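You operate a simulated robot arm through the tools that you are given. There is no shell and no other tool. Be economical: measure what you need, move in short steps, check, and stop when the job is done.

You are at the controls of a simulated two-armed robot. One attempt, no reset.

JOB
Pick up the socket wrench from the top of the narrow trolley with one hand, pass it to the other hand and put it on the top of the long box.

It is judged by the outcome, as a careful person would: the job done as asked, and still so three seconds after it is handed in. It fails if anything else is knocked over, pushed out of place, dropped, spilled or broken.

ROBOT AND FRAMES
Two 7-joint arms with four-finger grippers on one trunk, on a base that drives. Base frame: it is fixed to the floor where the robot stands at the start and does not move with it; the origin is under the middle of the robot, x ahead of it, y to its left, z up; the surface under the hand at the start is at about z = 860. Units: mm, rad, N and s.
The left shoulder is at the start at [40, 181, 1130], the right one opposite. With the tool pointing down near the work surface each hand reaches from about 320 to 840 mm from the robot's upright axis, wherever it stands, measured 20 degrees to its own side. Places, roughly: top of the long box [2400, 400, 600]. Payload 3.67 kg a hand.
The tool frame of a hand sits at the grasp point between the pads (the TCP): z along the fingers, y along the line on which they close. The tips reach 28 mm beyond it. The gripper opens to 112 mm. The gripper's body begins 73 mm behind the TCP.
Orientation is told as [roll, pitch, yaw] about the base's x, y, z axes, in that order, counted from this pose: with the fingers straight down and closing along the base's y, the tool's x points along the base's -x, its y along +y and its z along -z.

CONTROLS
- The arms move only by the tool jog_arm. It takes "left_series", "right_series" or both (then of equal length, played together; a hand with none holds still); each is a list of rows, each a list of 7 numbers: the shift along the base's x, y, z in units of 30 mm (1.0 is 30 mm), then the turn, a rotation vector about the base's x, y, z in units of 6 degrees (1.0 is 6 degrees), then the opening in per cent of the stroke, from 0 (shut) to 100 (fully open). In form: [[dx, dy, dz, ax, ay, az, jaw], ...]. A call has 1 to 12 rows; each row shifts and turns the commanded pose from where the row before left it. A call with a number of a shift or a turn outside -1 to 1 is refused whole. Rows are played at 5 a second. More than 50 mm and 0.15 rad between two rows, or a gripper value outside its range, and nothing of the call is played. A pose out of reach is approached as far as the arm can. The call stops where the force on the tool passes 40 N (or 10 N more than at its start, if that is more) or the arm is blocked; 0.2 s more then pass. Each finger halts on what it meets, pressing with about 28 N; the grip force reading is that of the motor and also rises with nothing between the fingers. The clock runs only during rows and for 0.2 s after the last one: add rows that do not move to give the fingers time. The reply holds the time, the measured pose of the TCP, the force on the tool along the base axes, the opening and the grip force, in the units named above and with some noise, with the torque about the TCP (base axes, N m) and any sound that the robot's microphone picked up.
- Cameras (640 x 400 px; columns grow to the right, rows downward): "scene" is now at [107.7, 19.1, 1365.3]; the picture's right is [0.21, -0.98, 0.00], its down [-0.50, -0.11, -0.86] and it looks along [0.84, 0.18, -0.51] (base axes); focal length 280 px, centre (320, 200). "left" rides on the left gripper at [60, 18, -104] in its tool frame; the picture's right is [-0.29, 0.96, 0.00], its down [-0.80, -0.24, -0.55] and it looks along [-0.53, -0.16, 0.83] (tool axes); focal length 234 px, centre (320, 200). "right" rides on the right gripper at [60, -18, -104] in its tool frame; the picture's right is [0.29, 0.96, 0.00], its down [-0.80, 0.24, -0.55] and it looks along [-0.53, 0.16, 0.83] (tool axes); focal length 234 px, centre (320, 200). There is no depth. A picture from a camera that has moved, and an enlarged one, comes with that camera's place and axes in the base frame and with its lens.
- grab_frame(camera): a new picture of that camera. It takes no simulated time.
- raise_lower(by): slides the trunk up (or, below 0, down) by that many mm; the arms and the scene camera ride with it, the base frame stays. It gives what a move gives, with no picture.
- roll_base(legs): drives the robot by 1 to 6 legs, each [ahead, left, turn to the left] in mm, mm and rad, along the robot's own axes; the way and the turn of a leg run together, so that a leg with both is an arc; at most 1500 mm and 3.142 rad a leg. The arms and the cameras ride along, it lands a little off, and it stops where it bumps. It gives what a move gives.
- turn_head(pan, tilt): turns the head with the scene camera to pan (to the left, within 1.501 rad either way) and tilt (down, from -0.506 to 1.204), counted from straight ahead of the robot. It gives what a move gives.
- close_up(camera, box): a new picture of the part [left, top, right, bottom] of that camera's present view, enlarged. It takes no simulated time.
- sign_off(): hands the job in; it is judged then, once.

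Work in short steps. Places have to be worked out from the pictures, the camera data and where the tool is seen: move nearer, look again, correct. Check each grasp and each placing, and mend what went wrong. You have 120 turns and 100 pictures in all, those below and enlarged ones among them. Open the grippers and draw the arms clear of the work before you hand the job in, unless the task says otherwise; then end with one line.

The tools are called after "Request:" as a command line: name --argument value ..., lists and objects as JSON in quotes. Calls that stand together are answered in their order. jog_arm: Moves the arms, as the interface text tells. Its arguments: {"type":"object","properties":{"left_series":{"type":"array"},"right_series":{"type":"array"}},"required":[]} The other tools are called the same way: raise_lower (by) slides the trunk up or down; roll_base (legs) drives the base; turn_head (pan, tilt) turns the head that bears the scene camera; grab_frame (camera) takes a picture; close_up (camera, box) takes an enlarged picture of a part of a camera's view; sign_off () hands the job in.

At the start:

```text
t: 0.0
left_eef_pos: [441.6, 323.9, 1157.9]
left_tcp_rot: [0.001, 0.0, 0.0]
left_wrist_force: [-0.2, 0.1, 0.4]
left_wrist_torque: [-0.05, -0.02, 0.02]
left_width: 112.1
left_gripper_force: 0.1
right_eef_pos: [571.9, -123.6, 1142.1]
right_tcp_rot: [0.0, 0.001, 0.0]
right_wrist_force: [-0.5, -0.4, 0.1]
right_wrist_torque: [0.02, -0.04, -0.02]
right_width: 112.1
right_gripper_force: 0.2
trunk travel left (down, up): [-250.0, 264.0]
robot x, y, heading: [0.3, 1.7, -0.001]
head pan, tilt: [0.209, 0.536]
```

scene: 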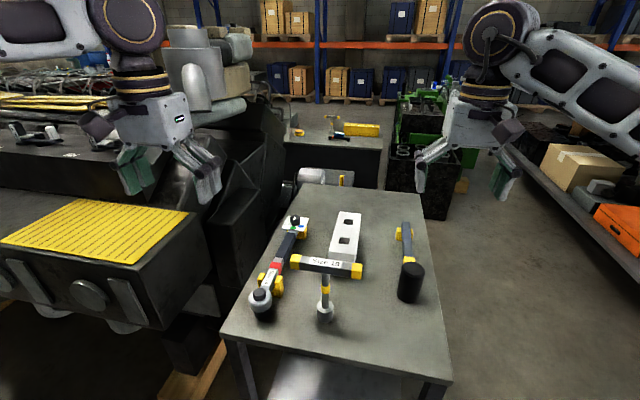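
right: 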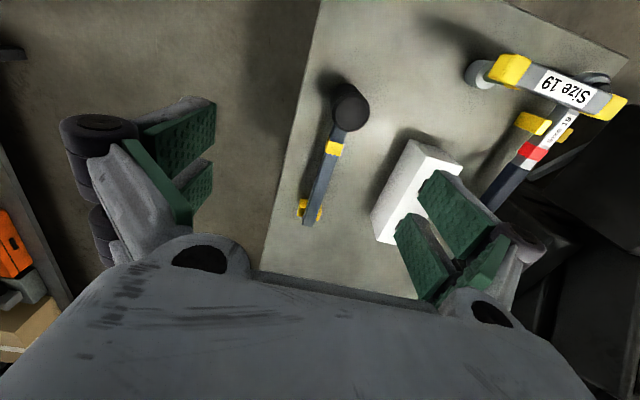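
left: 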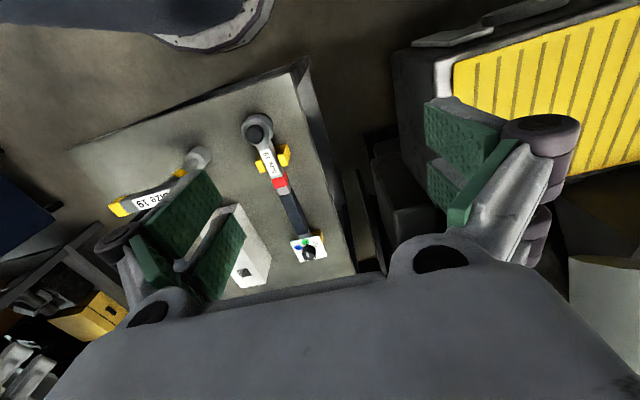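

I take a closer look at the trolley top to tell which object is the socket wrench.

Request:
close_up --camera "scene" --box '[220, 180, 460, 330]'

Request:
close_up --camera "scene" --box '[260, 70, 480, 208]'

```text
2.67 times, centred on (340, 255) of scene
camera zoom: at [107.7, 19.1, 1365.3], right [0.21, -0.98, 0.0], down [-0.5, -0.11, -0.86], along [0.84, 0.18, -0.51], focal length 748 px, centre (267, 53)
```

zoom: 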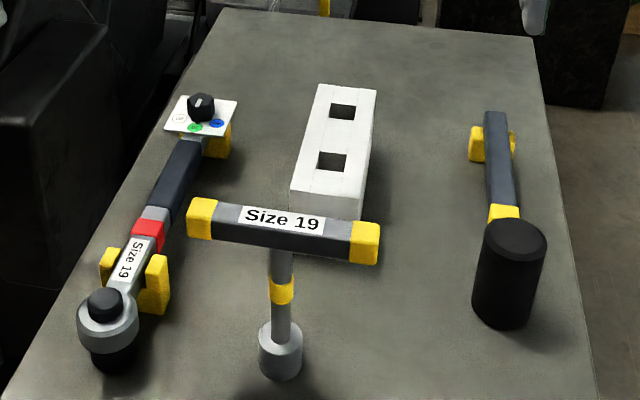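

```text
2.90 times, centred on (370, 139) of scene
camera zoom: at [107.7, 19.1, 1365.3], right [0.21, -0.98, 0.0], down [-0.5, -0.11, -0.86], along [0.84, 0.18, -0.51], focal length 813 px, centre (175, 377)
```

zoom: 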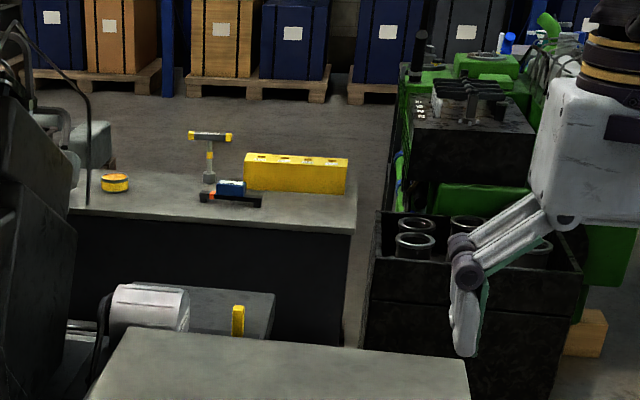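

I'll look closer at both candidates, from the wrist cameras and the scene.

Request:
close_up --camera "left" --box '[210, 100, 350, 280]'

Request:
close_up --camera "scene" --box '[240, 205, 320, 330]'

Request:
close_up --camera "scene" --box '[280, 105, 390, 155]'

Request:
close_up --camera "scene" --box '[280, 240, 380, 330]'

```text
2.22 times, centred on (280, 190) of left
camera zoom: at [380.5, 342.4, 1262.6], right [0.29, 0.96, 0.0], down [0.8, -0.24, 0.55], along [0.53, -0.16, -0.83], focal length 520 px, centre (409, 222)
```

zoom: 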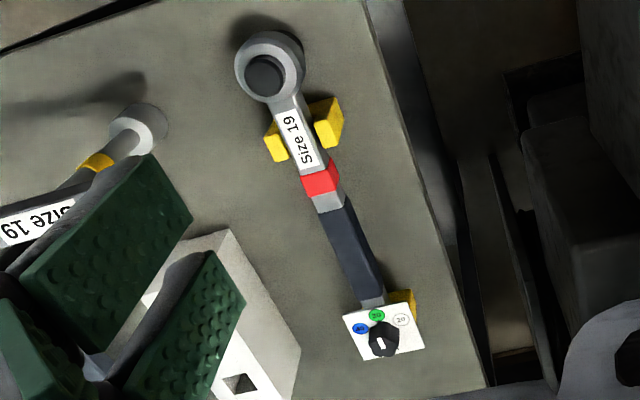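

```text
3.20 times, centred on (280, 268) of scene
camera zoom: at [107.7, 19.1, 1365.3], right [0.21, -0.98, 0.0], down [-0.5, -0.11, -0.86], along [0.84, 0.18, -0.51], focal length 898 px, centre (448, -16)
```

zoom: 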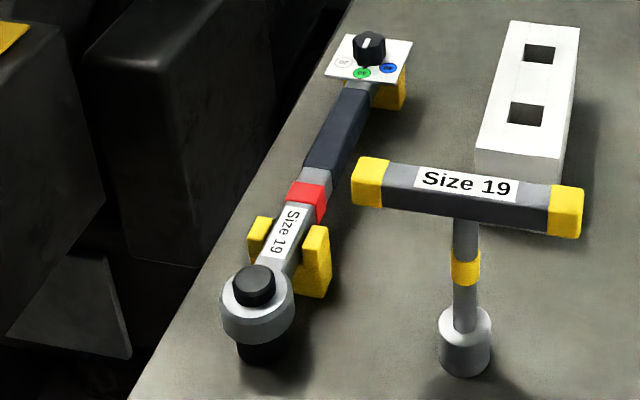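

```text
5.82 times, centred on (335, 130) of scene
camera zoom: at [107.7, 19.1, 1365.3], right [0.21, -0.98, 0.0], down [-0.5, -0.11, -0.86], along [0.84, 0.18, -0.51], focal length 1632 px, centre (233, 607)
```

zoom: 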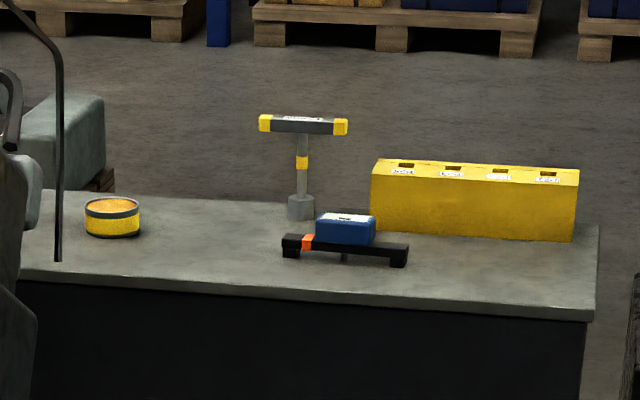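

```text
4.44 times, centred on (330, 285) of scene
camera zoom: at [107.7, 19.1, 1365.3], right [0.21, -0.98, 0.0], down [-0.5, -0.11, -0.86], along [0.84, 0.18, -0.51], focal length 1247 px, centre (276, -178)
```

zoom: 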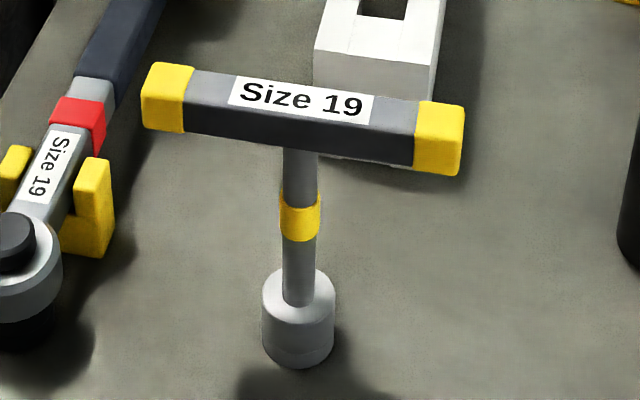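

Judging: the item with the dial is a torque wrench. The T-handled tool with a socket at its foot is the socket wrench, standing at about [480, 86] with its bar along y at z≈1000. The left hand will take the left end of the bar, and the right hand will then take its middle from above. First I turn the wrists so that they close along x.

Request:
jog_arm --left_series '[[0, 0, 0, 0, 0, -1, 100], [0, 0, 0, 0, 0, -1, 100], [0, 0, 0, 0, 0, -1, 100], [0, 0, 0, 0, 0, -1, 100], [0, 0, 0, 0, 0, -1, 100], [0, 0, 0, 0, 0, -1, 100], [0, 0, 0, 0, 0, -1, 100], [0, 0, 0, 0, 0, -1, 100], [0, 0, 0, 0, 0, -1, 100], [0, 0, 0, 0, 0, -1, 100], [0, 0, 0, 0, 0, -1, 100], [0, 0, 0, 0, 0, -1, 100]]' --right_series '[[0, -1, 0.5, 0, 0, 1, 100], [0, -1, 0.5, 0, 0, 1, 100], [0, 0, 0, 0, 0, 1, 100], [0, 0, 0, 0, 0, 1, 100], [0, 0, 0, 0, 0, 1, 100], [0, 0, 0, 0, 0, 1, 100], [0, 0, 0, 0, 0, 1, 100], [0, 0, 0, 0, 0, 1, 100], [0, 0, 0, 0, 0, 1, 100], [0, 0, 0, 0, 0, 1, 100], [0, 0, 0, 0, 0, 1, 100], [0, 0, 0, 0, 0, 1, 100]]'

```text
t: 2.6
left_eef_pos: [440.7, 323.8, 1158.5]
left_tcp_rot: [0.002, -0.001, -1.257]
left_wrist_force: [0.2, 0.2, 1.0]
left_wrist_torque: [0.0, 0.0, -0.01]
left_width: 111.8
left_gripper_force: 0.1
right_eef_pos: [435.8, -92.4, 1142.4]
right_tcp_rot: [-0.001, 0.0, 1.25]
right_wrist_force: [-0.2, -0.3, 0.0]
right_wrist_torque: [-0.04, -0.01, -0.02]
right_width: 111.8
right_gripper_force: 0.1
right hand out of reach, approached as far as the arm can: row 8, 9, 10, 11, 12
trunk travel left (down, up): [-250.0, 264.0]
robot x, y, heading: [1.4, -2.5, 0.001]
head pan, tilt: [0.209, 0.536]
```

The left wrist turned cleanly, while the right was pulled in by its reach limit. I finish the yaw on both arms and start tilting the left hand.

Request:
jog_arm --left_series '[[0, 0, 0, 0, 0, -1, 100], [0, 0, 0, 0, 0, -1, 100], [0, 0, 0, 0, 0, -1, 100], [0, 0, 0, -1, 0, 0, 100], [0, 0, 0, -1, 0, 0, 100], [0, 0, 0, -1, 0, 0, 100], [0, 0, 0, -1, 0, 0, 100], [0, 0, 0, -1, 0, 0, 100], [0, 0, 0, -1, 0, 0, 100]]' --right_series '[[0, -1, 0, 0, 0, 1, 100], [0, -1, 0, 0, 0, 1, 100], [0, -1, 0, 0, 0, 1, 100], [0, 0, 0, 0, 0, 0, 100], [0, 0, 0, 0, 0, 0, 100], [0, 0, 0, 0, 0, 0, 100], [0, 0, 0, 0, 0, 0, 100], [0, 0, 0, 0, 0, 0, 100], [0, 0, 0, 0, 0, 0, 100]]'

Request:
grab_frame --camera "left"

Request:
grab_frame --camera "right"

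Request:
grab_frame --camera "scene"

```text
t: 4.6
left_eef_pos: [440.9, 324.3, 1156.7]
left_tcp_rot: [-0.002, -0.629, -1.569]
left_wrist_force: [0.1, 0.1, 1.0]
left_wrist_torque: [-0.02, -0.03, 0.0]
left_width: 112.0
left_gripper_force: 0.1
right_eef_pos: [314.1, -94.7, 1123.6]
right_tcp_rot: [0.0, 0.002, 1.564]
right_wrist_force: [-0.3, -0.1, 1.0]
right_wrist_torque: [0.01, -0.01, -0.01]
right_width: 112.2
right_gripper_force: 0.1
right hand out of reach, approached as far as the arm can: row 1, 2, 3
trunk travel left (down, up): [-250.0, 264.0]
robot x, y, heading: [2.8, 1.7, -0.0]
head pan, tilt: [0.209, 0.536]
```

```text
90 pictures are left
camera left: at [458.4, 435.2, 1206.8], right [0.96, -0.23, 0.17], down [-0.24, -0.32, 0.92], along [-0.16, -0.92, -0.36], focal length 234 px, centre (320, 200)
```

left: 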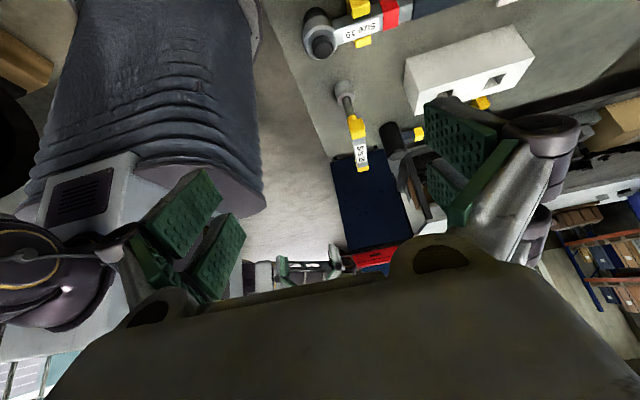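

```text
89 pictures are left
camera right: at [331.6, -155.8, 1228.5], right [-0.96, -0.28, 0.0], down [-0.24, 0.8, 0.55], along [-0.16, 0.53, -0.83], focal length 234 px, centre (320, 200)
```

right: 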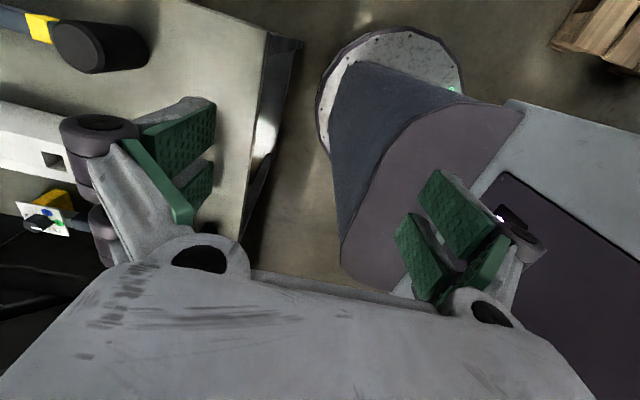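

```text
88 pictures are left
camera scene: at [107.8, 20.1, 1365.3], right [0.21, -0.98, 0.0], down [-0.5, -0.11, -0.86], along [0.84, 0.18, -0.51], focal length 280 px, centre (320, 200)
```

scene: 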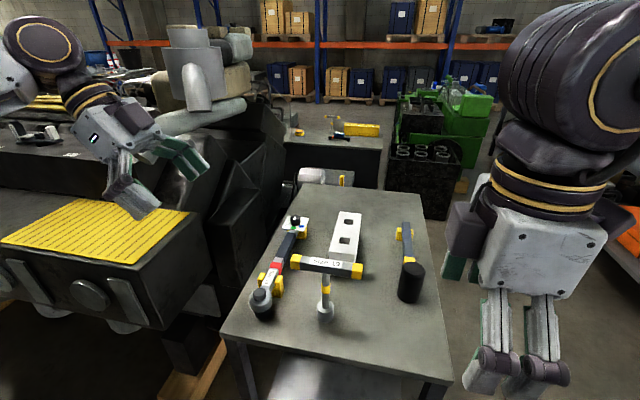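

The right hand held its yaw but was drawn back to x=314. I probe how far forward it goes in this orientation; nothing is in its way at that height.

Request:
jog_arm --right_series '[[1, 0, 0, 0, 0, 0, 100], [1, 0.5, 0, 0, 0, 0, 100], [1, 0.5, 0, 0, 0, 0, 100], [1, 0.5, 0, 0, 0, 0, 100], [1, 0.5, 0, 0, 0, 0, 100], [0, 0, 0, 0, 0, 0, 100]]'

```text
t: 6.0
left_eef_pos: [440.6, 322.8, 1158.4]
left_tcp_rot: [-0.001, -0.629, -1.57]
left_wrist_force: [-0.7, 0.4, 0.3]
left_wrist_torque: [0.03, -0.01, 0.01]
left_width: 112.2
left_gripper_force: 0.0
right_eef_pos: [364.1, 7.0, 1114.9]
right_tcp_rot: [0.0, 0.002, 1.565]
right_wrist_force: [-0.1, -0.8, 0.5]
right_wrist_torque: [0.04, 0.0, -0.02]
right_width: 111.9
right_gripper_force: 0.0
right hand out of reach, approached as far as the arm can: row 1, 2, 3, 4, 5
trunk travel left (down, up): [-250.0, 264.0]
robot x, y, heading: [-0.1, -0.2, 0.001]
head pan, tilt: [0.209, 0.536]
```

The right arm is poor at yaw +90, so I change the handover: the left hand lifts the wrench and turns the bar to point along x, and the right hand then grips it at its natural yaw 0. I send the right hand back to yaw 0 off to its side and bring the left hand to a pre-grasp.

Request:
jog_arm --left_series '[[0.23, -0.87, -0.65, -1, 0, 0, 100], [0.23, -0.87, -0.65, -1, 0, 0, 100], [0.23, -0.87, -0.65, 0, 0, 0, 100], [0.23, -0.87, -0.65, 0, 0, 0, 100], [0.23, -0.87, -0.65, 0, 0, 0, 100], [0, 0, 0, 0, 0, 0, 100], [0, 0, 0, 0, 0, 0, 100], [0, 0, 0, 0, 0, 0, 100], [0, 0, 0, 0, 0, 0, 100], [0, 0, 0, 0, 0, 0, 100], [0, 0, 0, 0, 0, 0, 100], [0, 0, 0, 0, 0, 0, 100]]' --right_series '[[0, -1, 0.5, 0, 0, -1, 100], [0, -1, 0.5, 0, 0, -1, 100], [0, -1, 0.5, 0, 0, -1, 100], [0, -1, 0, 0, 0, -1, 100], [0, -1, 0, 0, 0, -1, 100], [0, -1, 0, 0, 0, -1, 100], [0, -1, 0, 0, 0, -1, 100], [0, 0, 0, 0, 0, -1, 100], [0, 0, 0, 0, 0, -1, 100], [0, 0, 0, 0, 0, -1, 100], [0, 0, 0, 0, 0, -1, 100], [0, 0, 0, 0, 0, -1, 100]]'

Request:
grab_frame --camera "scene"

Request:
grab_frame --camera "left"

```text
t: 8.6
left_eef_pos: [474.5, 191.6, 1060.8]
left_tcp_rot: [0.0, -0.838, -1.57]
left_wrist_force: [-0.8, 0.0, -0.1]
left_wrist_torque: [0.0, -0.01, 0.0]
left_width: 112.0
left_gripper_force: 0.0
right_eef_pos: [363.9, -202.4, 1159.2]
right_tcp_rot: [-0.001, 0.0, 0.312]
right_wrist_force: [0.1, -0.2, 0.2]
right_wrist_torque: [0.02, -0.01, 0.02]
right_width: 112.0
right_gripper_force: 0.1
trunk travel left (down, up): [-250.0, 264.0]
robot x, y, heading: [-0.0, -0.6, -0.002]
head pan, tilt: [0.209, 0.536]
```

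```text
87 pictures are left
camera scene: at [107.6, 18.9, 1365.3], right [0.21, -0.98, 0.0], down [-0.5, -0.11, -0.86], along [0.84, 0.18, -0.51], focal length 280 px, centre (320, 200)
```

scene: 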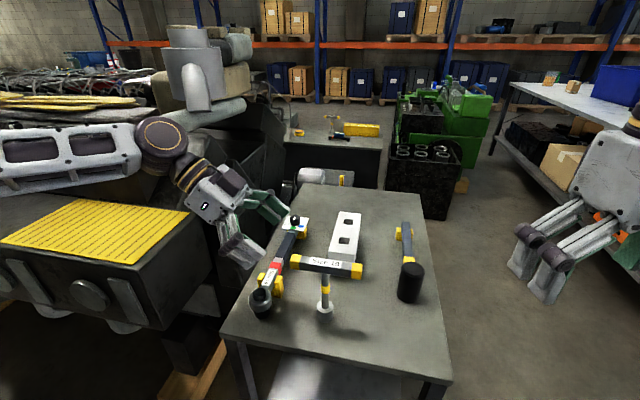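

```text
86 pictures are left
camera left: at [492.9, 310.5, 1086.1], right [0.96, -0.19, 0.21], down [-0.24, -0.12, 0.96], along [-0.16, -0.97, -0.16], focal length 234 px, centre (320, 200)
```

left: 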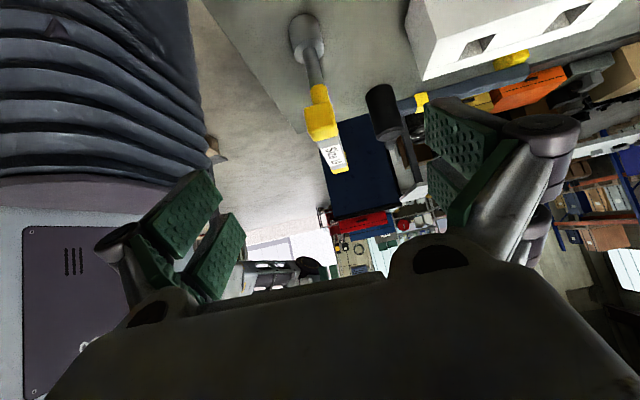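

The wrench shows up well here, with the bar end near [479, 145, 1000]. A close-up will refine it.

Request:
close_up --camera "left" --box '[270, 0, 370, 190]'

Request:
close_up --camera "scene" --box '[280, 240, 380, 330]'

```text
2.11 times, centred on (320, 95) of left
camera zoom: at [492.9, 310.5, 1086.1], right [0.96, -0.19, 0.21], down [-0.24, -0.12, 0.96], along [-0.16, -0.97, -0.16], focal length 493 px, centre (320, 421)
```

zoom: 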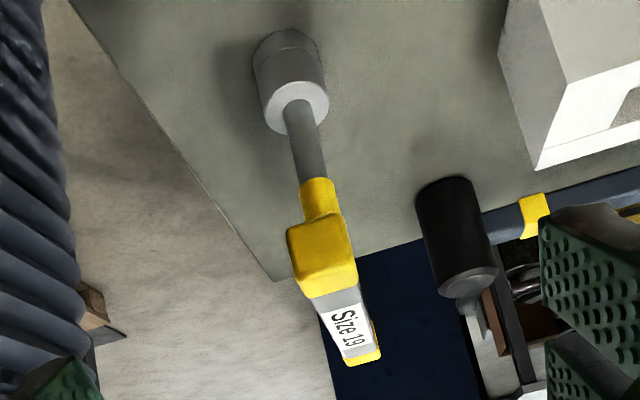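

```text
4.44 times, centred on (330, 285) of scene
camera zoom: at [107.6, 18.9, 1365.3], right [0.21, -0.98, 0.0], down [-0.5, -0.11, -0.86], along [0.84, 0.18, -0.51], focal length 1247 px, centre (276, -178)
```

zoom: 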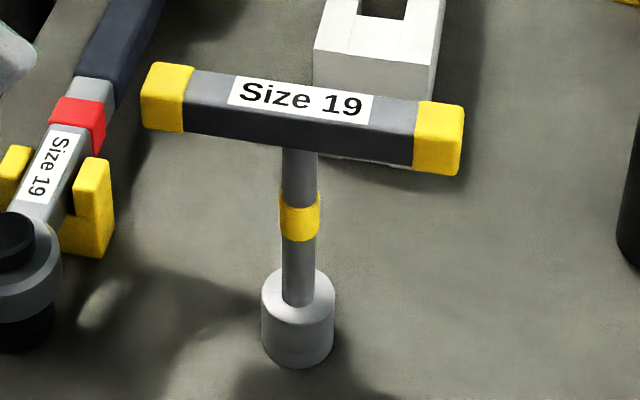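

The bar measures about x=479, y 38–138, z 988–1010. I move the left hand in along its axis to [479.5, 130, 1000].

Request:
jog_arm --left_series '[[0.042, -0.513, -0.507, 0, 0, 0, 100], [0.042, -0.513, -0.507, 0, 0, 0, 100], [0.042, -0.513, -0.507, 0, 0, 0, 100], [0.042, -0.513, -0.507, 0, 0, 0, 100], [0, 0, 0, 0, 0, 0, 100]]' --right_series '[[0, 0, 0, 0, 0, -1, 100], [0, 0, 0, 0, 0, -1, 100], [0, 0, 0, 0, 0, -1, 100], [0, 0, 0, 0, 0, 0, 100], [0, 0, 0, 0, 0, 0, 100]]'

Request:
grab_frame --camera "left"

Request:
close_up --camera "scene" --box '[200, 180, 400, 330]'

```text
t: 9.8
left_eef_pos: [479.5, 131.7, 998.6]
left_tcp_rot: [-0.002, -0.839, -1.568]
left_wrist_force: [0.5, 0.1, 0.3]
left_wrist_torque: [0.0, -0.02, -0.02]
left_width: 112.0
left_gripper_force: 0.0
right_eef_pos: [363.0, -201.6, 1158.4]
right_tcp_rot: [0.001, 0.0, 0.0]
right_wrist_force: [-1.4, -0.3, -1.1]
right_wrist_torque: [-0.01, -0.05, 0.01]
right_width: 111.8
right_gripper_force: 0.0
trunk travel left (down, up): [-250.0, 264.0]
robot x, y, heading: [3.9, -0.1, -0.001]
head pan, tilt: [0.209, 0.536]
```

```text
83 pictures are left
camera left: at [497.6, 250.2, 1024.7], right [0.96, -0.19, 0.21], down [-0.24, -0.12, 0.96], along [-0.16, -0.97, -0.16], focal length 234 px, centre (320, 200)
```

left: 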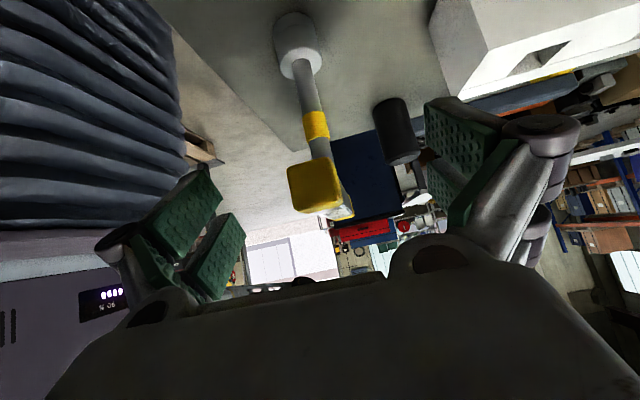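

```text
2.67 times, centred on (300, 255) of scene
camera zoom: at [107.2, 19.4, 1365.3], right [0.21, -0.98, 0.0], down [-0.5, -0.11, -0.86], along [0.84, 0.18, -0.51], focal length 748 px, centre (373, 53)
```

zoom: 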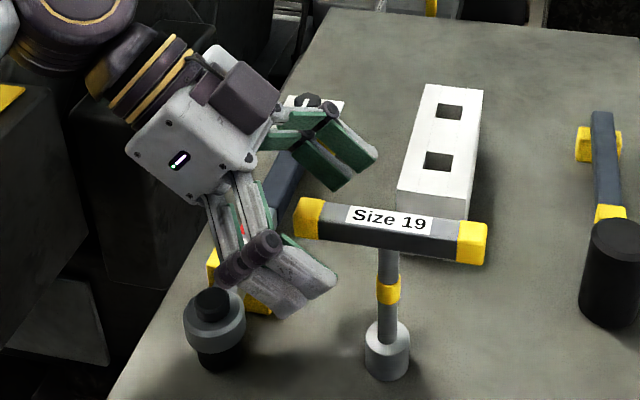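

The bar end sits centred between the pads. I close the left hand on it.

Request:
jog_arm --left_series '[[0, 0, 0, 0, 0, 0, 40], [0, 0, 0, 0, 0, 0, 40], [0, 0, 0, 0, 0, 0, 0], [0, 0, 0, 0, 0, 0, 0], [0, 0, 0, 0, 0, 0, 0]]'

Request:
close_up --camera "scene" --box '[200, 180, 400, 330]'

```text
t: 11.0
left_eef_pos: [479.9, 131.6, 997.9]
left_tcp_rot: [0.0, -0.838, -1.571]
left_wrist_force: [0.4, -1.9, -1.0]
left_wrist_torque: [-0.05, -0.04, 0.02]
left_width: 19.9
left_gripper_force: 28.0
right_eef_pos: [365.2, -202.5, 1158.6]
right_tcp_rot: [0.0, 0.0, -0.001]
right_wrist_force: [0.1, 0.8, 0.1]
right_wrist_torque: [-0.02, -0.02, -0.04]
right_width: 112.2
right_gripper_force: 0.1
trunk travel left (down, up): [-250.0, 264.0]
robot x, y, heading: [0.9, 0.0, 0.0]
head pan, tilt: [0.209, 0.536]
```

```text
2.67 times, centred on (300, 255) of scene
camera zoom: at [107.7, 19.0, 1365.3], right [0.21, -0.98, 0.0], down [-0.5, -0.11, -0.86], along [0.84, 0.18, -0.51], focal length 748 px, centre (373, 53)
```

zoom: 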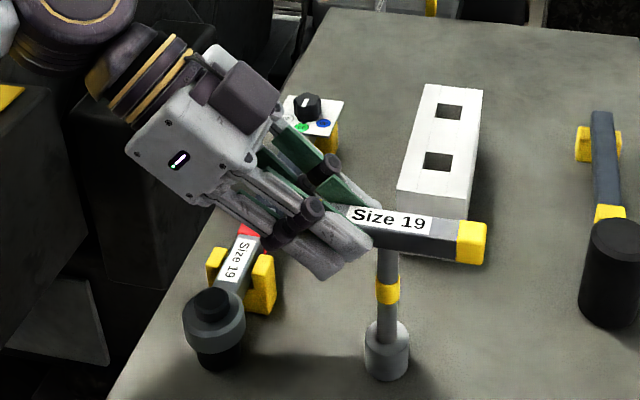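

Gripped at 19.9 mm. I lift it straight up by 60 mm.

Request:
jog_arm --left_series '[[0, 0, 0.3, 0, 0, 0, 0], [0, 0, 0.3, 0, 0, 0, 0], [0, 0, 0.5, 0, 0, 0, 0], [0, 0, 0.5, 0, 0, 0, 0], [0, 0, 0.5, 0, 0, 0, 0], [0, 0, 0, 0, 0, 0, 0], [0, 0, 0, 0, 0, 0, 0]]'

Request:
grab_frame --camera "scene"

```text
t: 12.6
left_eef_pos: [480.9, 131.8, 1063.9]
left_tcp_rot: [-0.002, -0.838, -1.568]
left_wrist_force: [-0.1, 0.3, -2.8]
left_wrist_torque: [0.16, -0.04, 0.0]
left_width: 19.4
left_gripper_force: 28.0
right_eef_pos: [364.8, -203.7, 1160.0]
right_tcp_rot: [-0.001, 0.002, 0.0]
right_wrist_force: [0.4, 0.6, 0.6]
right_wrist_torque: [-0.03, 0.02, -0.01]
right_width: 112.2
right_gripper_force: 0.1
trunk travel left (down, up): [-250.0, 264.0]
robot x, y, heading: [-1.2, -3.9, -0.002]
head pan, tilt: [0.209, 0.536]
```

```text
80 pictures are left
camera scene: at [107.9, 19.1, 1365.3], right [0.21, -0.98, 0.0], down [-0.5, -0.11, -0.86], along [0.84, 0.18, -0.51], focal length 280 px, centre (320, 200)
```

scene: 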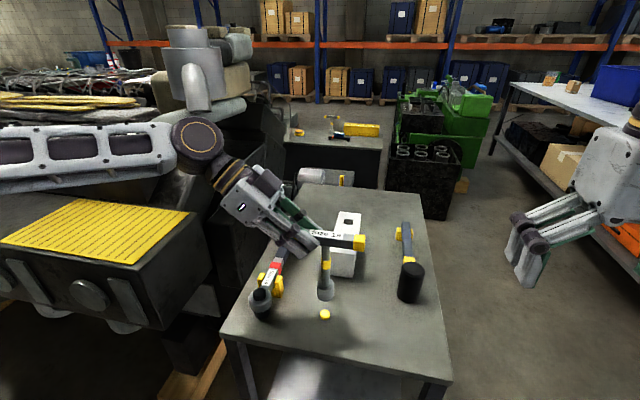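

The wrench is in the air and weighs about 3 N. A yellow spot remains where it stood, so I zoom in on it.

Request:
close_up --camera "scene" --box '[270, 220, 390, 330]'

```text
3.64 times, centred on (330, 275) of scene
camera zoom: at [107.9, 19.1, 1365.3], right [0.21, -0.98, 0.0], down [-0.5, -0.11, -0.86], along [0.84, 0.18, -0.51], focal length 1020 px, centre (284, -73)
```

zoom: 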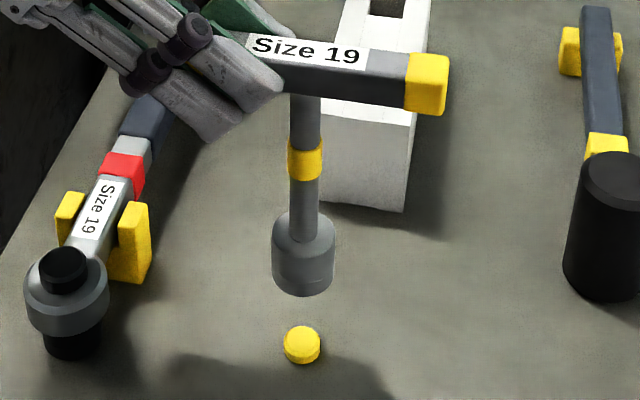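

The yellow stub is just a locating peg on the trolley, and the wrench hangs vertical. Next I raise it and turn it so the bar points along x in front of the robot.

Request:
jog_arm --left_series '[[0, 0, 1, 0, 0, 0, 0], [0, 0, 1, 0, 0, 0, 0], [-0.08, -0.3, 0, 0, 0, 1, 0], [-0.08, -0.3, 0, 0, 0, 1, 0], [-0.08, -0.3, 0, 0, 0, 1, 0], [-0.08, -0.3, 0, 0, 0, 1, 0], [-0.08, -0.3, 0, 0, 0, 1, 0], [-0.08, -0.3, 0, 0, 0, 1, 0], [-0.08, -0.3, 0, 0, 0, 1, 0], [-0.08, -0.3, 0, 0, 0, 1, 0], [-0.08, -0.3, 0, 0, 0, 1, 0], [-0.08, -0.3, 0, 0, 0, 1, 0]]'

Request:
grab_frame --camera "scene"

```text
t: 15.2
left_eef_pos: [456.5, 42.0, 1121.3]
left_tcp_rot: [0.0, -0.837, -0.521]
left_wrist_force: [0.8, -0.5, -0.2]
left_wrist_torque: [-0.02, -0.01, -0.02]
left_width: 0.0
left_gripper_force: 28.5
right_eef_pos: [364.8, -202.9, 1159.5]
right_tcp_rot: [0.0, 0.002, 0.0]
right_wrist_force: [0.6, 0.8, -0.1]
right_wrist_torque: [-0.02, -0.01, -0.04]
right_width: 112.2
right_gripper_force: 0.0
trunk travel left (down, up): [-250.0, 264.0]
robot x, y, heading: [-1.3, -0.9, -0.001]
head pan, tilt: [0.209, 0.536]
```

```text
78 pictures are left
camera scene: at [108.5, 19.2, 1365.2], right [0.21, -0.98, 0.0], down [-0.5, -0.11, -0.86], along [0.84, 0.18, -0.51], focal length 280 px, centre (320, 200)
```

scene: 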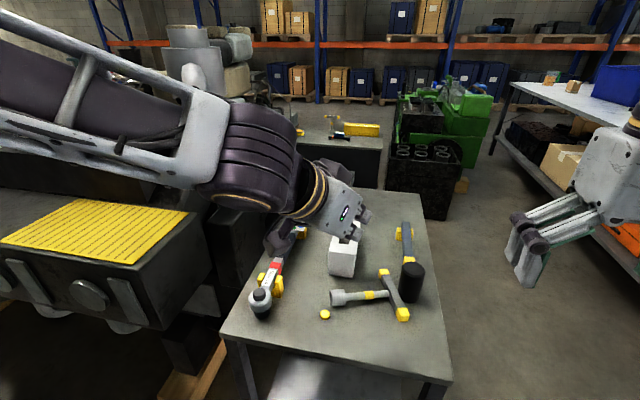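

The wrench slipped out of the grip and now lies flat on the trolley. The grip was too near the end of the bar. I look at how it lies and check that nothing else moved.

Request:
close_up --camera "scene" --box '[220, 200, 450, 345]'

Request:
close_up --camera "scene" --box '[310, 255, 430, 330]'

```text
2.76 times, centred on (335, 272) of scene
camera zoom: at [108.5, 19.2, 1365.2], right [0.21, -0.98, 0.0], down [-0.5, -0.11, -0.86], along [0.84, 0.18, -0.51], focal length 774 px, centre (279, 0)
```

zoom: 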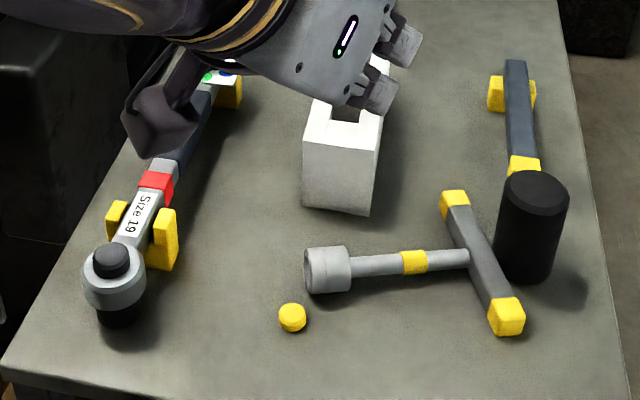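

```text
5.33 times, centred on (370, 292) of scene
camera zoom: at [108.5, 19.2, 1365.2], right [0.21, -0.98, 0.0], down [-0.5, -0.11, -0.86], along [0.84, 0.18, -0.51], focal length 1496 px, centre (53, -293)
```

zoom: 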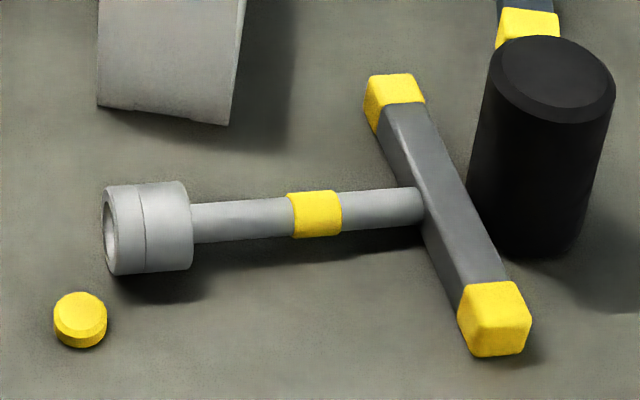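

Nothing else has shifted. The wrench lies with its bar centre near [562, -48] and the stem running to a socket near [514, 80]. Next I grip the stem with a vertical left hand at yaw ≈ -70°, half open to stay clear of the white block. First I reorient high up.

Request:
jog_arm --left_series '[[0, 0, 0.1, 0, 0, -1, 50], [0, 0, 0.1, 0, 0, -1, 50], [0, 0, 0.1, 0, 0, -1, 50], [0, 0, 0.1, 0, 0, -1, 50], [0, 0, 0.1, 0, 0, -1, 50], [0, 0, 0.1, 0, 0, -1, 50], [0, 0, 0.1, 0, 0, -1, 50], [0, 0, 0.1, 0, 0, -1, 50], [0, 0, 0.1, 0, 0, -1, 50], [0, 0, 0.1, 0, 0, -1, 50], [0, 0, 0, 1, 0, 0, 50], [0, 0, 0, 1, 0, 0, 50]]'

Request:
jog_arm --left_series '[[0.2, 0, 0, 1, 0, 0, 50], [0.2, 0, 0, 1, 0, 0, 50], [0.2, 0, 0, 1, 0, 0, 50], [0.2, 0, 0, 1, 0, 0, 50], [0.2, 0, 0, 1, 0, 0, 50], [0.2, 0, 0, 1, 0, 0, 50], [0.2, -0.3, 0, 0, 0, 1, 50], [0.2, -0.3, 0, 0, 0, 1, 50], [0.2, -0.3, 0, 0, 0, 1, 50], [0.2, -0.3, 0, 0, 0, 0.3, 50], [0, 0, 0, 0, 0, 0, 50]]'

Request:
grab_frame --camera "left"

```text
t: 17.8
left_eef_pos: [454.8, 39.7, 1151.6]
left_tcp_rot: [0.0, -0.626, -1.57]
left_wrist_force: [0.6, 0.6, -0.5]
left_wrist_torque: [-0.01, -0.01, -0.01]
left_width: 56.0
left_gripper_force: 0.0
right_eef_pos: [363.2, -203.5, 1159.1]
right_tcp_rot: [-0.001, 0.001, -0.001]
right_wrist_force: [-0.3, -0.8, 0.1]
right_wrist_torque: [0.03, 0.0, 0.0]
right_width: 111.9
right_gripper_force: 0.0
trunk travel left (down, up): [-250.0, 264.0]
robot x, y, heading: [-1.6, 0.5, -0.003]
head pan, tilt: [0.209, 0.536]
```

```text
t: 20.2
left_eef_pos: [520.5, 99.0, 1174.6]
left_tcp_rot: [0.0, 0.0, -1.276]
left_wrist_force: [-0.7, -0.1, 0.2]
left_wrist_torque: [-0.01, -0.01, 0.01]
left_width: 55.8
left_gripper_force: 0.0
left hand out of reach, approached as far as the arm can: row 5, 6, 7, 8, 9, 10
right_eef_pos: [364.3, -203.3, 1159.9]
right_tcp_rot: [0.0, 0.0, -0.001]
right_wrist_force: [0.0, 0.7, 0.1]
right_wrist_torque: [-0.01, 0.01, -0.01]
right_width: 111.9
right_gripper_force: 0.2
trunk travel left (down, up): [-250.0, 264.0]
robot x, y, heading: [0.8, -3.1, -0.001]
head pan, tilt: [0.209, 0.536]
```

```text
75 pictures are left
camera left: at [521.4, 163.9, 1278.1], right [1.0, 0.0, 0.0], down [0.0, -0.83, 0.55], along [0.0, -0.55, -0.83], focal length 234 px, centre (320, 200)
```

left: 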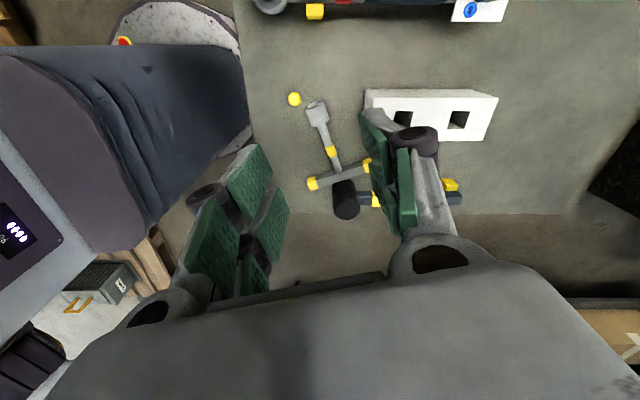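

In the left view the wrench stem band is at about [541, 3] and the socket end at [512, 85], which agrees with before. The left hand is reach-limited because it is too high, so I lower it toward a hover over the stem at [541, 8].

Request:
jog_arm --left_series '[[0, 0, -1, 0, 0, 0.58, 50], [0, 0, -1, 0, 0, 0, 50], [0.1, -0.4, -1, 0, 0, 0, 50], [0.15, -0.65, -1, 0, 0, 0, 50], [0.2, -1, -0.8, 0, 0, 0, 50], [0.23, -1, -0.5, 0, 0, 0, 50], [0, 0, 0, 0, 0, 0, 50]]'

Request:
grab_frame --camera "left"

Request:
grab_frame --camera "scene"

```text
t: 21.8
left_eef_pos: [512.3, 66.0, 1015.1]
left_tcp_rot: [0.0, -0.003, -1.217]
left_wrist_force: [0.4, 0.6, -0.1]
left_wrist_torque: [-0.04, 0.0, 0.0]
left_width: 56.0
left_gripper_force: 0.1
left hand out of reach, approached as far as the arm can: row 4, 5, 6
right_eef_pos: [364.2, -201.7, 1159.9]
right_tcp_rot: [0.0, -0.001, 0.0]
right_wrist_force: [-1.5, -0.2, 0.6]
right_wrist_torque: [0.01, -0.02, -0.01]
right_width: 112.0
right_gripper_force: 0.1
trunk travel left (down, up): [-250.0, 264.0]
robot x, y, heading: [-3.7, 4.8, -0.002]
head pan, tilt: [0.209, 0.536]
```

```text
74 pictures are left
camera left: at [507.2, 130.2, 1119.5], right [1.0, 0.06, 0.0], down [0.05, -0.83, 0.56], along [0.04, -0.55, -0.83], focal length 234 px, centre (320, 200)
```

left: 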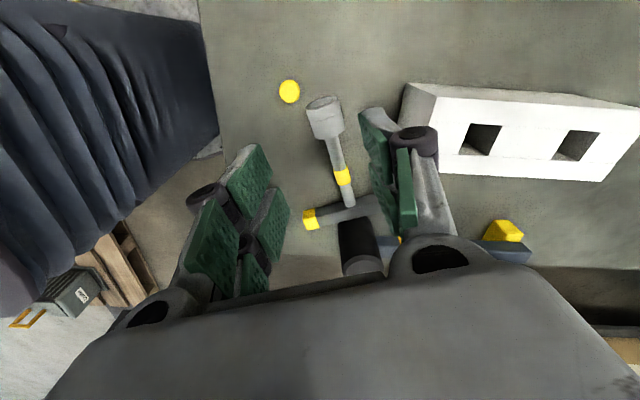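

```text
73 pictures are left
camera scene: at [107.5, 19.1, 1365.3], right [0.21, -0.98, 0.0], down [-0.5, -0.11, -0.86], along [0.84, 0.18, -0.51], focal length 280 px, centre (320, 200)
```

scene: 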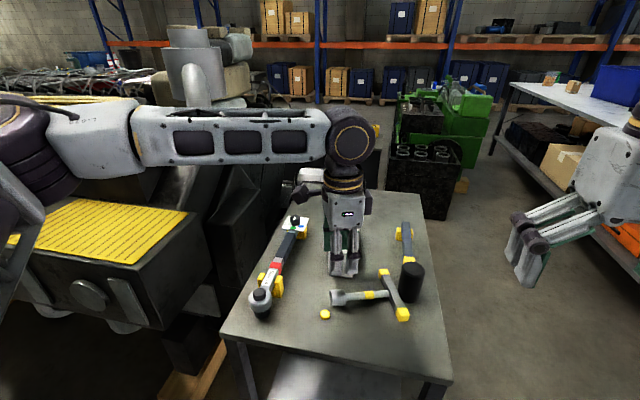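

The left arm runs out of sideways reach at this yaw. Driving the robot 120 mm to the right puts the wrench further to the left hand's own side. Its fingertips at z≈987 clear the mallet top at about 925.

Request:
roll_base --legs '[[0, -120, 0]]'

Request:
jog_arm --left_series '[[0.3, 0.5, 0, 0, 0, 0, 50], [0.3, 0.5, 0, 0, 0, 0, 50], [0.3, 0.5, 0, 0, 0, 0, 50], [0.1, 0.5, 0, 0, 0, 0, 50], [0, 0, 0, 0, 0, 0, 50]]'

Request:
grab_frame --camera "left"

```text
t: 23.1
left_eef_pos: [511.8, -52.9, 1015.9]
left_tcp_rot: [0.0, -0.002, -1.216]
left_wrist_force: [0.0, -0.1, 0.0]
left_wrist_torque: [-0.01, 0.01, 0.0]
left_width: 56.1
left_gripper_force: 0.0
right_eef_pos: [364.2, -322.4, 1160.2]
right_tcp_rot: [0.0, 0.0, -0.001]
right_wrist_force: [0.3, 0.3, 0.9]
right_wrist_torque: [0.02, 0.0, 0.01]
right_width: 112.1
right_gripper_force: 0.1
trunk travel left (down, up): [-250.0, 264.0]
robot x, y, heading: [5.1, -122.7, 0.001]
head pan, tilt: [0.209, 0.536]
```

```text
t: 24.3
left_eef_pos: [542.6, 6.5, 1015.5]
left_tcp_rot: [0.001, -0.003, -1.216]
left_wrist_force: [-0.5, -0.6, -0.3]
left_wrist_torque: [0.07, 0.02, 0.01]
left_width: 56.1
left_gripper_force: 0.1
right_eef_pos: [364.0, -323.3, 1159.8]
right_tcp_rot: [-0.001, -0.001, 0.0]
right_wrist_force: [-0.2, 0.0, 0.5]
right_wrist_torque: [0.02, -0.01, -0.02]
right_width: 112.0
right_gripper_force: 0.1
trunk travel left (down, up): [-250.0, 264.0]
robot x, y, heading: [-0.6, -119.6, -0.002]
head pan, tilt: [0.209, 0.536]
```

```text
72 pictures are left
camera left: at [537.9, 70.3, 1120.1], right [1.0, 0.06, 0.0], down [0.05, -0.83, 0.56], along [0.04, -0.55, -0.83], focal length 234 px, centre (320, 200)
```

left: 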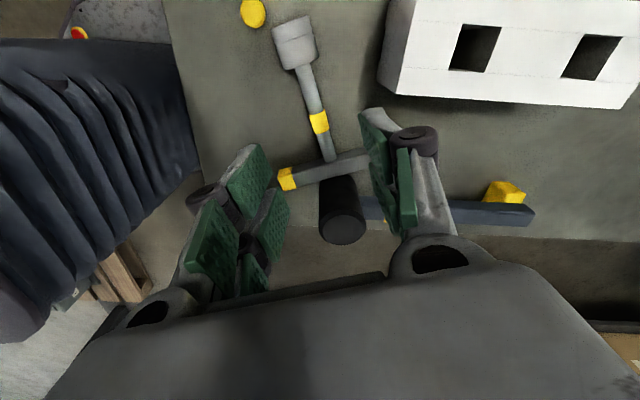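

The hand is right over the yellow band of the stem at about [541.5, 5]. I descend to z≈894.

Request:
jog_arm --left_series '[[0, 0, -0.8, 0, 0, 0, 50], [0, 0, -0.8, 0, 0, 0, 50], [0, 0, -0.8, 0, 0, 0, 50], [0, 0, -0.8, 0, 0, 0, 50], [-0.03, 0, -0.8, 0, 0, 0, 50], [0, 0, 0, 0, 0, 0, 50]]'

Request:
grab_frame --camera "left"

Request:
grab_frame --camera "scene"

```text
t: 25.7
left_eef_pos: [540.9, 7.5, 894.3]
left_tcp_rot: [0.001, -0.002, -1.218]
left_wrist_force: [-0.6, -0.6, 0.0]
left_wrist_torque: [0.02, -0.02, -0.01]
left_width: 55.9
left_gripper_force: 0.0
right_eef_pos: [364.1, -322.4, 1159.6]
right_tcp_rot: [0.001, -0.001, 0.0]
right_wrist_force: [-0.2, -0.4, 0.6]
right_wrist_torque: [0.0, 0.01, 0.01]
right_width: 112.0
right_gripper_force: 0.1
trunk travel left (down, up): [-250.0, 264.0]
robot x, y, heading: [-3.9, -122.7, -0.001]
head pan, tilt: [0.209, 0.536]
```

```text
71 pictures are left
camera left: at [536.2, 70.3, 999.3], right [1.0, 0.06, 0.0], down [0.05, -0.83, 0.56], along [0.04, -0.55, -0.83], focal length 234 px, centre (320, 200)
```

left: 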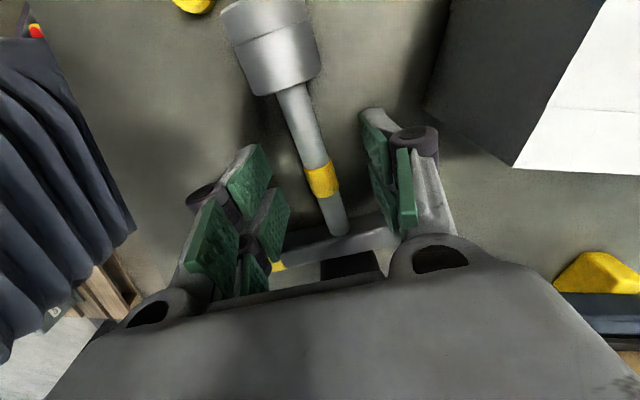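

```text
70 pictures are left
camera scene: at [107.4, -100.8, 1365.3], right [0.21, -0.98, 0.0], down [-0.5, -0.11, -0.86], along [0.84, 0.18, -0.51], focal length 280 px, centre (320, 200)
```

scene: 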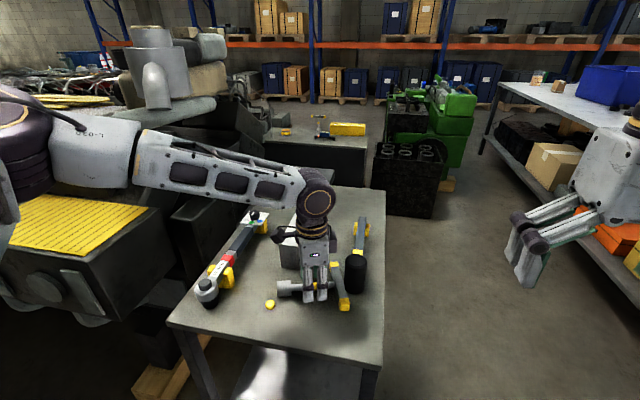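

The stem is centred between the pads. I lower 3 mm more and close.

Request:
jog_arm --left_series '[[0, 0, -0.1, 0, 0, 0, 50], [0, 0, 0, 0, 0, 0, 25], [0, 0, 0, 0, 0, 0, 0], [0, 0, 0, 0, 0, 0, 0], [0, 0, 0, 0, 0, 0, 0]]'

Request:
grab_frame --camera "left"

```text
t: 26.9
left_eef_pos: [541.3, 7.1, 891.3]
left_tcp_rot: [-0.001, -0.001, -1.216]
left_wrist_force: [-0.5, -1.3, 0.3]
left_wrist_torque: [0.0, 0.01, 0.02]
left_width: 14.1
left_gripper_force: 27.9
right_eef_pos: [364.1, -321.4, 1159.7]
right_tcp_rot: [0.0, -0.001, 0.001]
right_wrist_force: [0.5, -0.1, -0.1]
right_wrist_torque: [0.04, 0.0, -0.02]
right_width: 112.0
right_gripper_force: 0.0
trunk travel left (down, up): [-250.0, 264.0]
robot x, y, heading: [-0.9, -123.5, 0.005]
head pan, tilt: [0.209, 0.536]
```

```text
69 pictures are left
camera left: at [536.3, 70.4, 996.4], right [1.0, 0.06, 0.0], down [0.05, -0.83, 0.56], along [0.04, -0.55, -0.83], focal length 234 px, centre (320, 200)
```

left: 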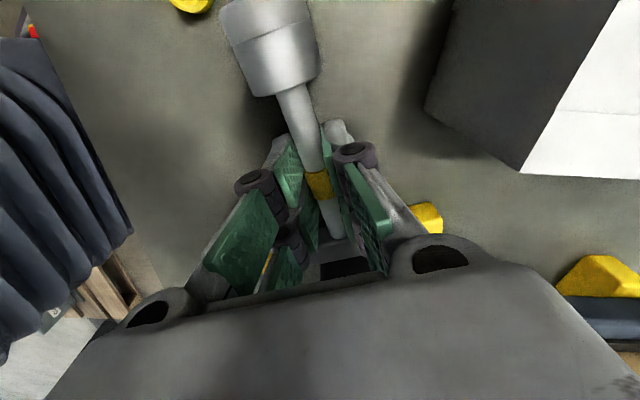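

Gripped at 14.1 mm on the stem. I lift it slowly and watch the torque and the opening.

Request:
jog_arm --left_series '[[0, 0, 0.15, 0, 0, 0, 0], [0, 0, 0.15, 0, 0, 0, 0], [0, 0, 0.15, 0, 0, 0, 0], [0, 0, 0.15, 0, 0, 0, 0], [0, 0, 0.2, 0, 0, 0, 0], [0, 0, 0.2, 0, 0, 0, 0], [0, 0, 0, 0, 0, 0, 0], [0, 0, 0, 0, 0, 0, 0]]'

Request:
grab_frame --camera "left"

Request:
close_up --camera "scene" --box '[160, 180, 400, 330]'

```text
t: 28.7
left_eef_pos: [540.9, 6.0, 921.8]
left_tcp_rot: [-0.002, -0.001, -1.217]
left_wrist_force: [-0.3, 0.7, -2.8]
left_wrist_torque: [-0.03, 0.0, 0.02]
left_width: 14.1
left_gripper_force: 28.2
right_eef_pos: [364.1, -322.1, 1158.1]
right_tcp_rot: [-0.002, -0.001, 0.001]
right_wrist_force: [0.2, 0.4, -0.5]
right_wrist_torque: [-0.01, 0.01, 0.02]
right_width: 112.0
right_gripper_force: 0.1
trunk travel left (down, up): [-250.0, 264.0]
robot x, y, heading: [3.3, -118.9, -0.001]
head pan, tilt: [0.209, 0.536]
```

```text
68 pictures are left
camera left: at [536.8, 70.3, 1026.4], right [1.0, 0.06, 0.0], down [0.05, -0.83, 0.56], along [0.04, -0.55, -0.83], focal length 234 px, centre (320, 200)
```

left: 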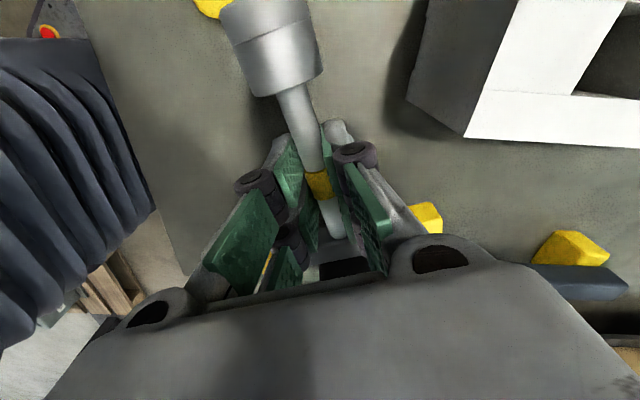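

```text
2.67 times, centred on (280, 255) of scene
camera zoom: at [108.0, -100.7, 1365.3], right [0.21, -0.98, 0.0], down [-0.5, -0.11, -0.86], along [0.84, 0.18, -0.51], focal length 748 px, centre (427, 53)
```

zoom: 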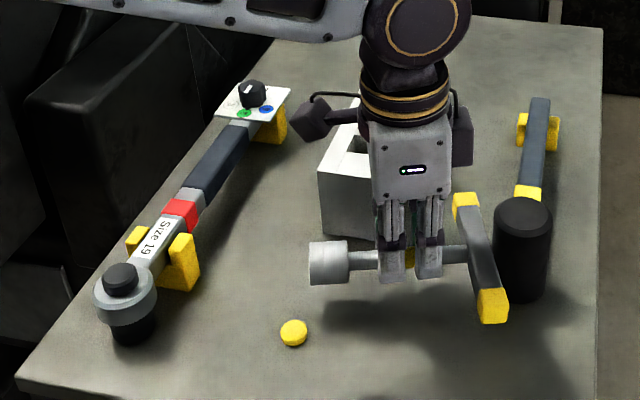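

The wrench is balanced, with almost no torque. I raise it gently to z≈1040 and turn it to yaw -90.

Request:
jog_arm --left_series '[[0, 0, 0.25, 0, 0, 0, 0], [0, 0, 0.4, 0, 0, 0, 0], [0, 0, 0.5, 0, 0, 0, 0], [0, 0, 0.5, 0, 0, 0, 0], [0, 0, 0.5, 0, 0, -0.4, 0], [0, 0, 0.5, 0, 0, -0.5, 0], [-0.2, 0, 0.5, 0, 0, -0.6, 0], [-0.3, 0, 0.4, 0, 0, -0.6, 0], [-0.3, 0, 0.2, 0, 0, -0.6, 0], [-0.3, 0, 0, 0, 0, -0.4, 0], [-0.2, 0, 0, 0, 0, -0.2, 0], [0, 0, 0, 0, 0, 0, 0]]'

Request:
grab_frame --camera "scene"

```text
t: 31.3
left_eef_pos: [501.9, 6.6, 1034.7]
left_tcp_rot: [0.0, -0.001, -1.561]
left_wrist_force: [0.6, -0.2, -2.9]
left_wrist_torque: [-0.05, -0.03, -0.03]
left_width: 13.9
left_gripper_force: 28.3
right_eef_pos: [364.2, -322.3, 1159.9]
right_tcp_rot: [-0.001, 0.0, -0.001]
right_wrist_force: [0.1, 0.5, 0.5]
right_wrist_torque: [0.0, 0.0, 0.03]
right_width: 112.2
right_gripper_force: 0.0
trunk travel left (down, up): [-250.0, 264.0]
robot x, y, heading: [1.1, -120.4, 0.001]
head pan, tilt: [0.209, 0.536]
```

```text
66 pictures are left
camera scene: at [108.1, -100.6, 1365.3], right [0.21, -0.98, 0.0], down [-0.5, -0.11, -0.86], along [0.84, 0.18, -0.51], focal length 280 px, centre (320, 200)
```

scene: 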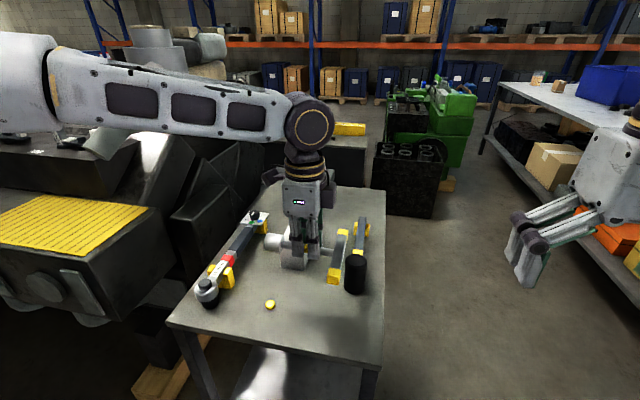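

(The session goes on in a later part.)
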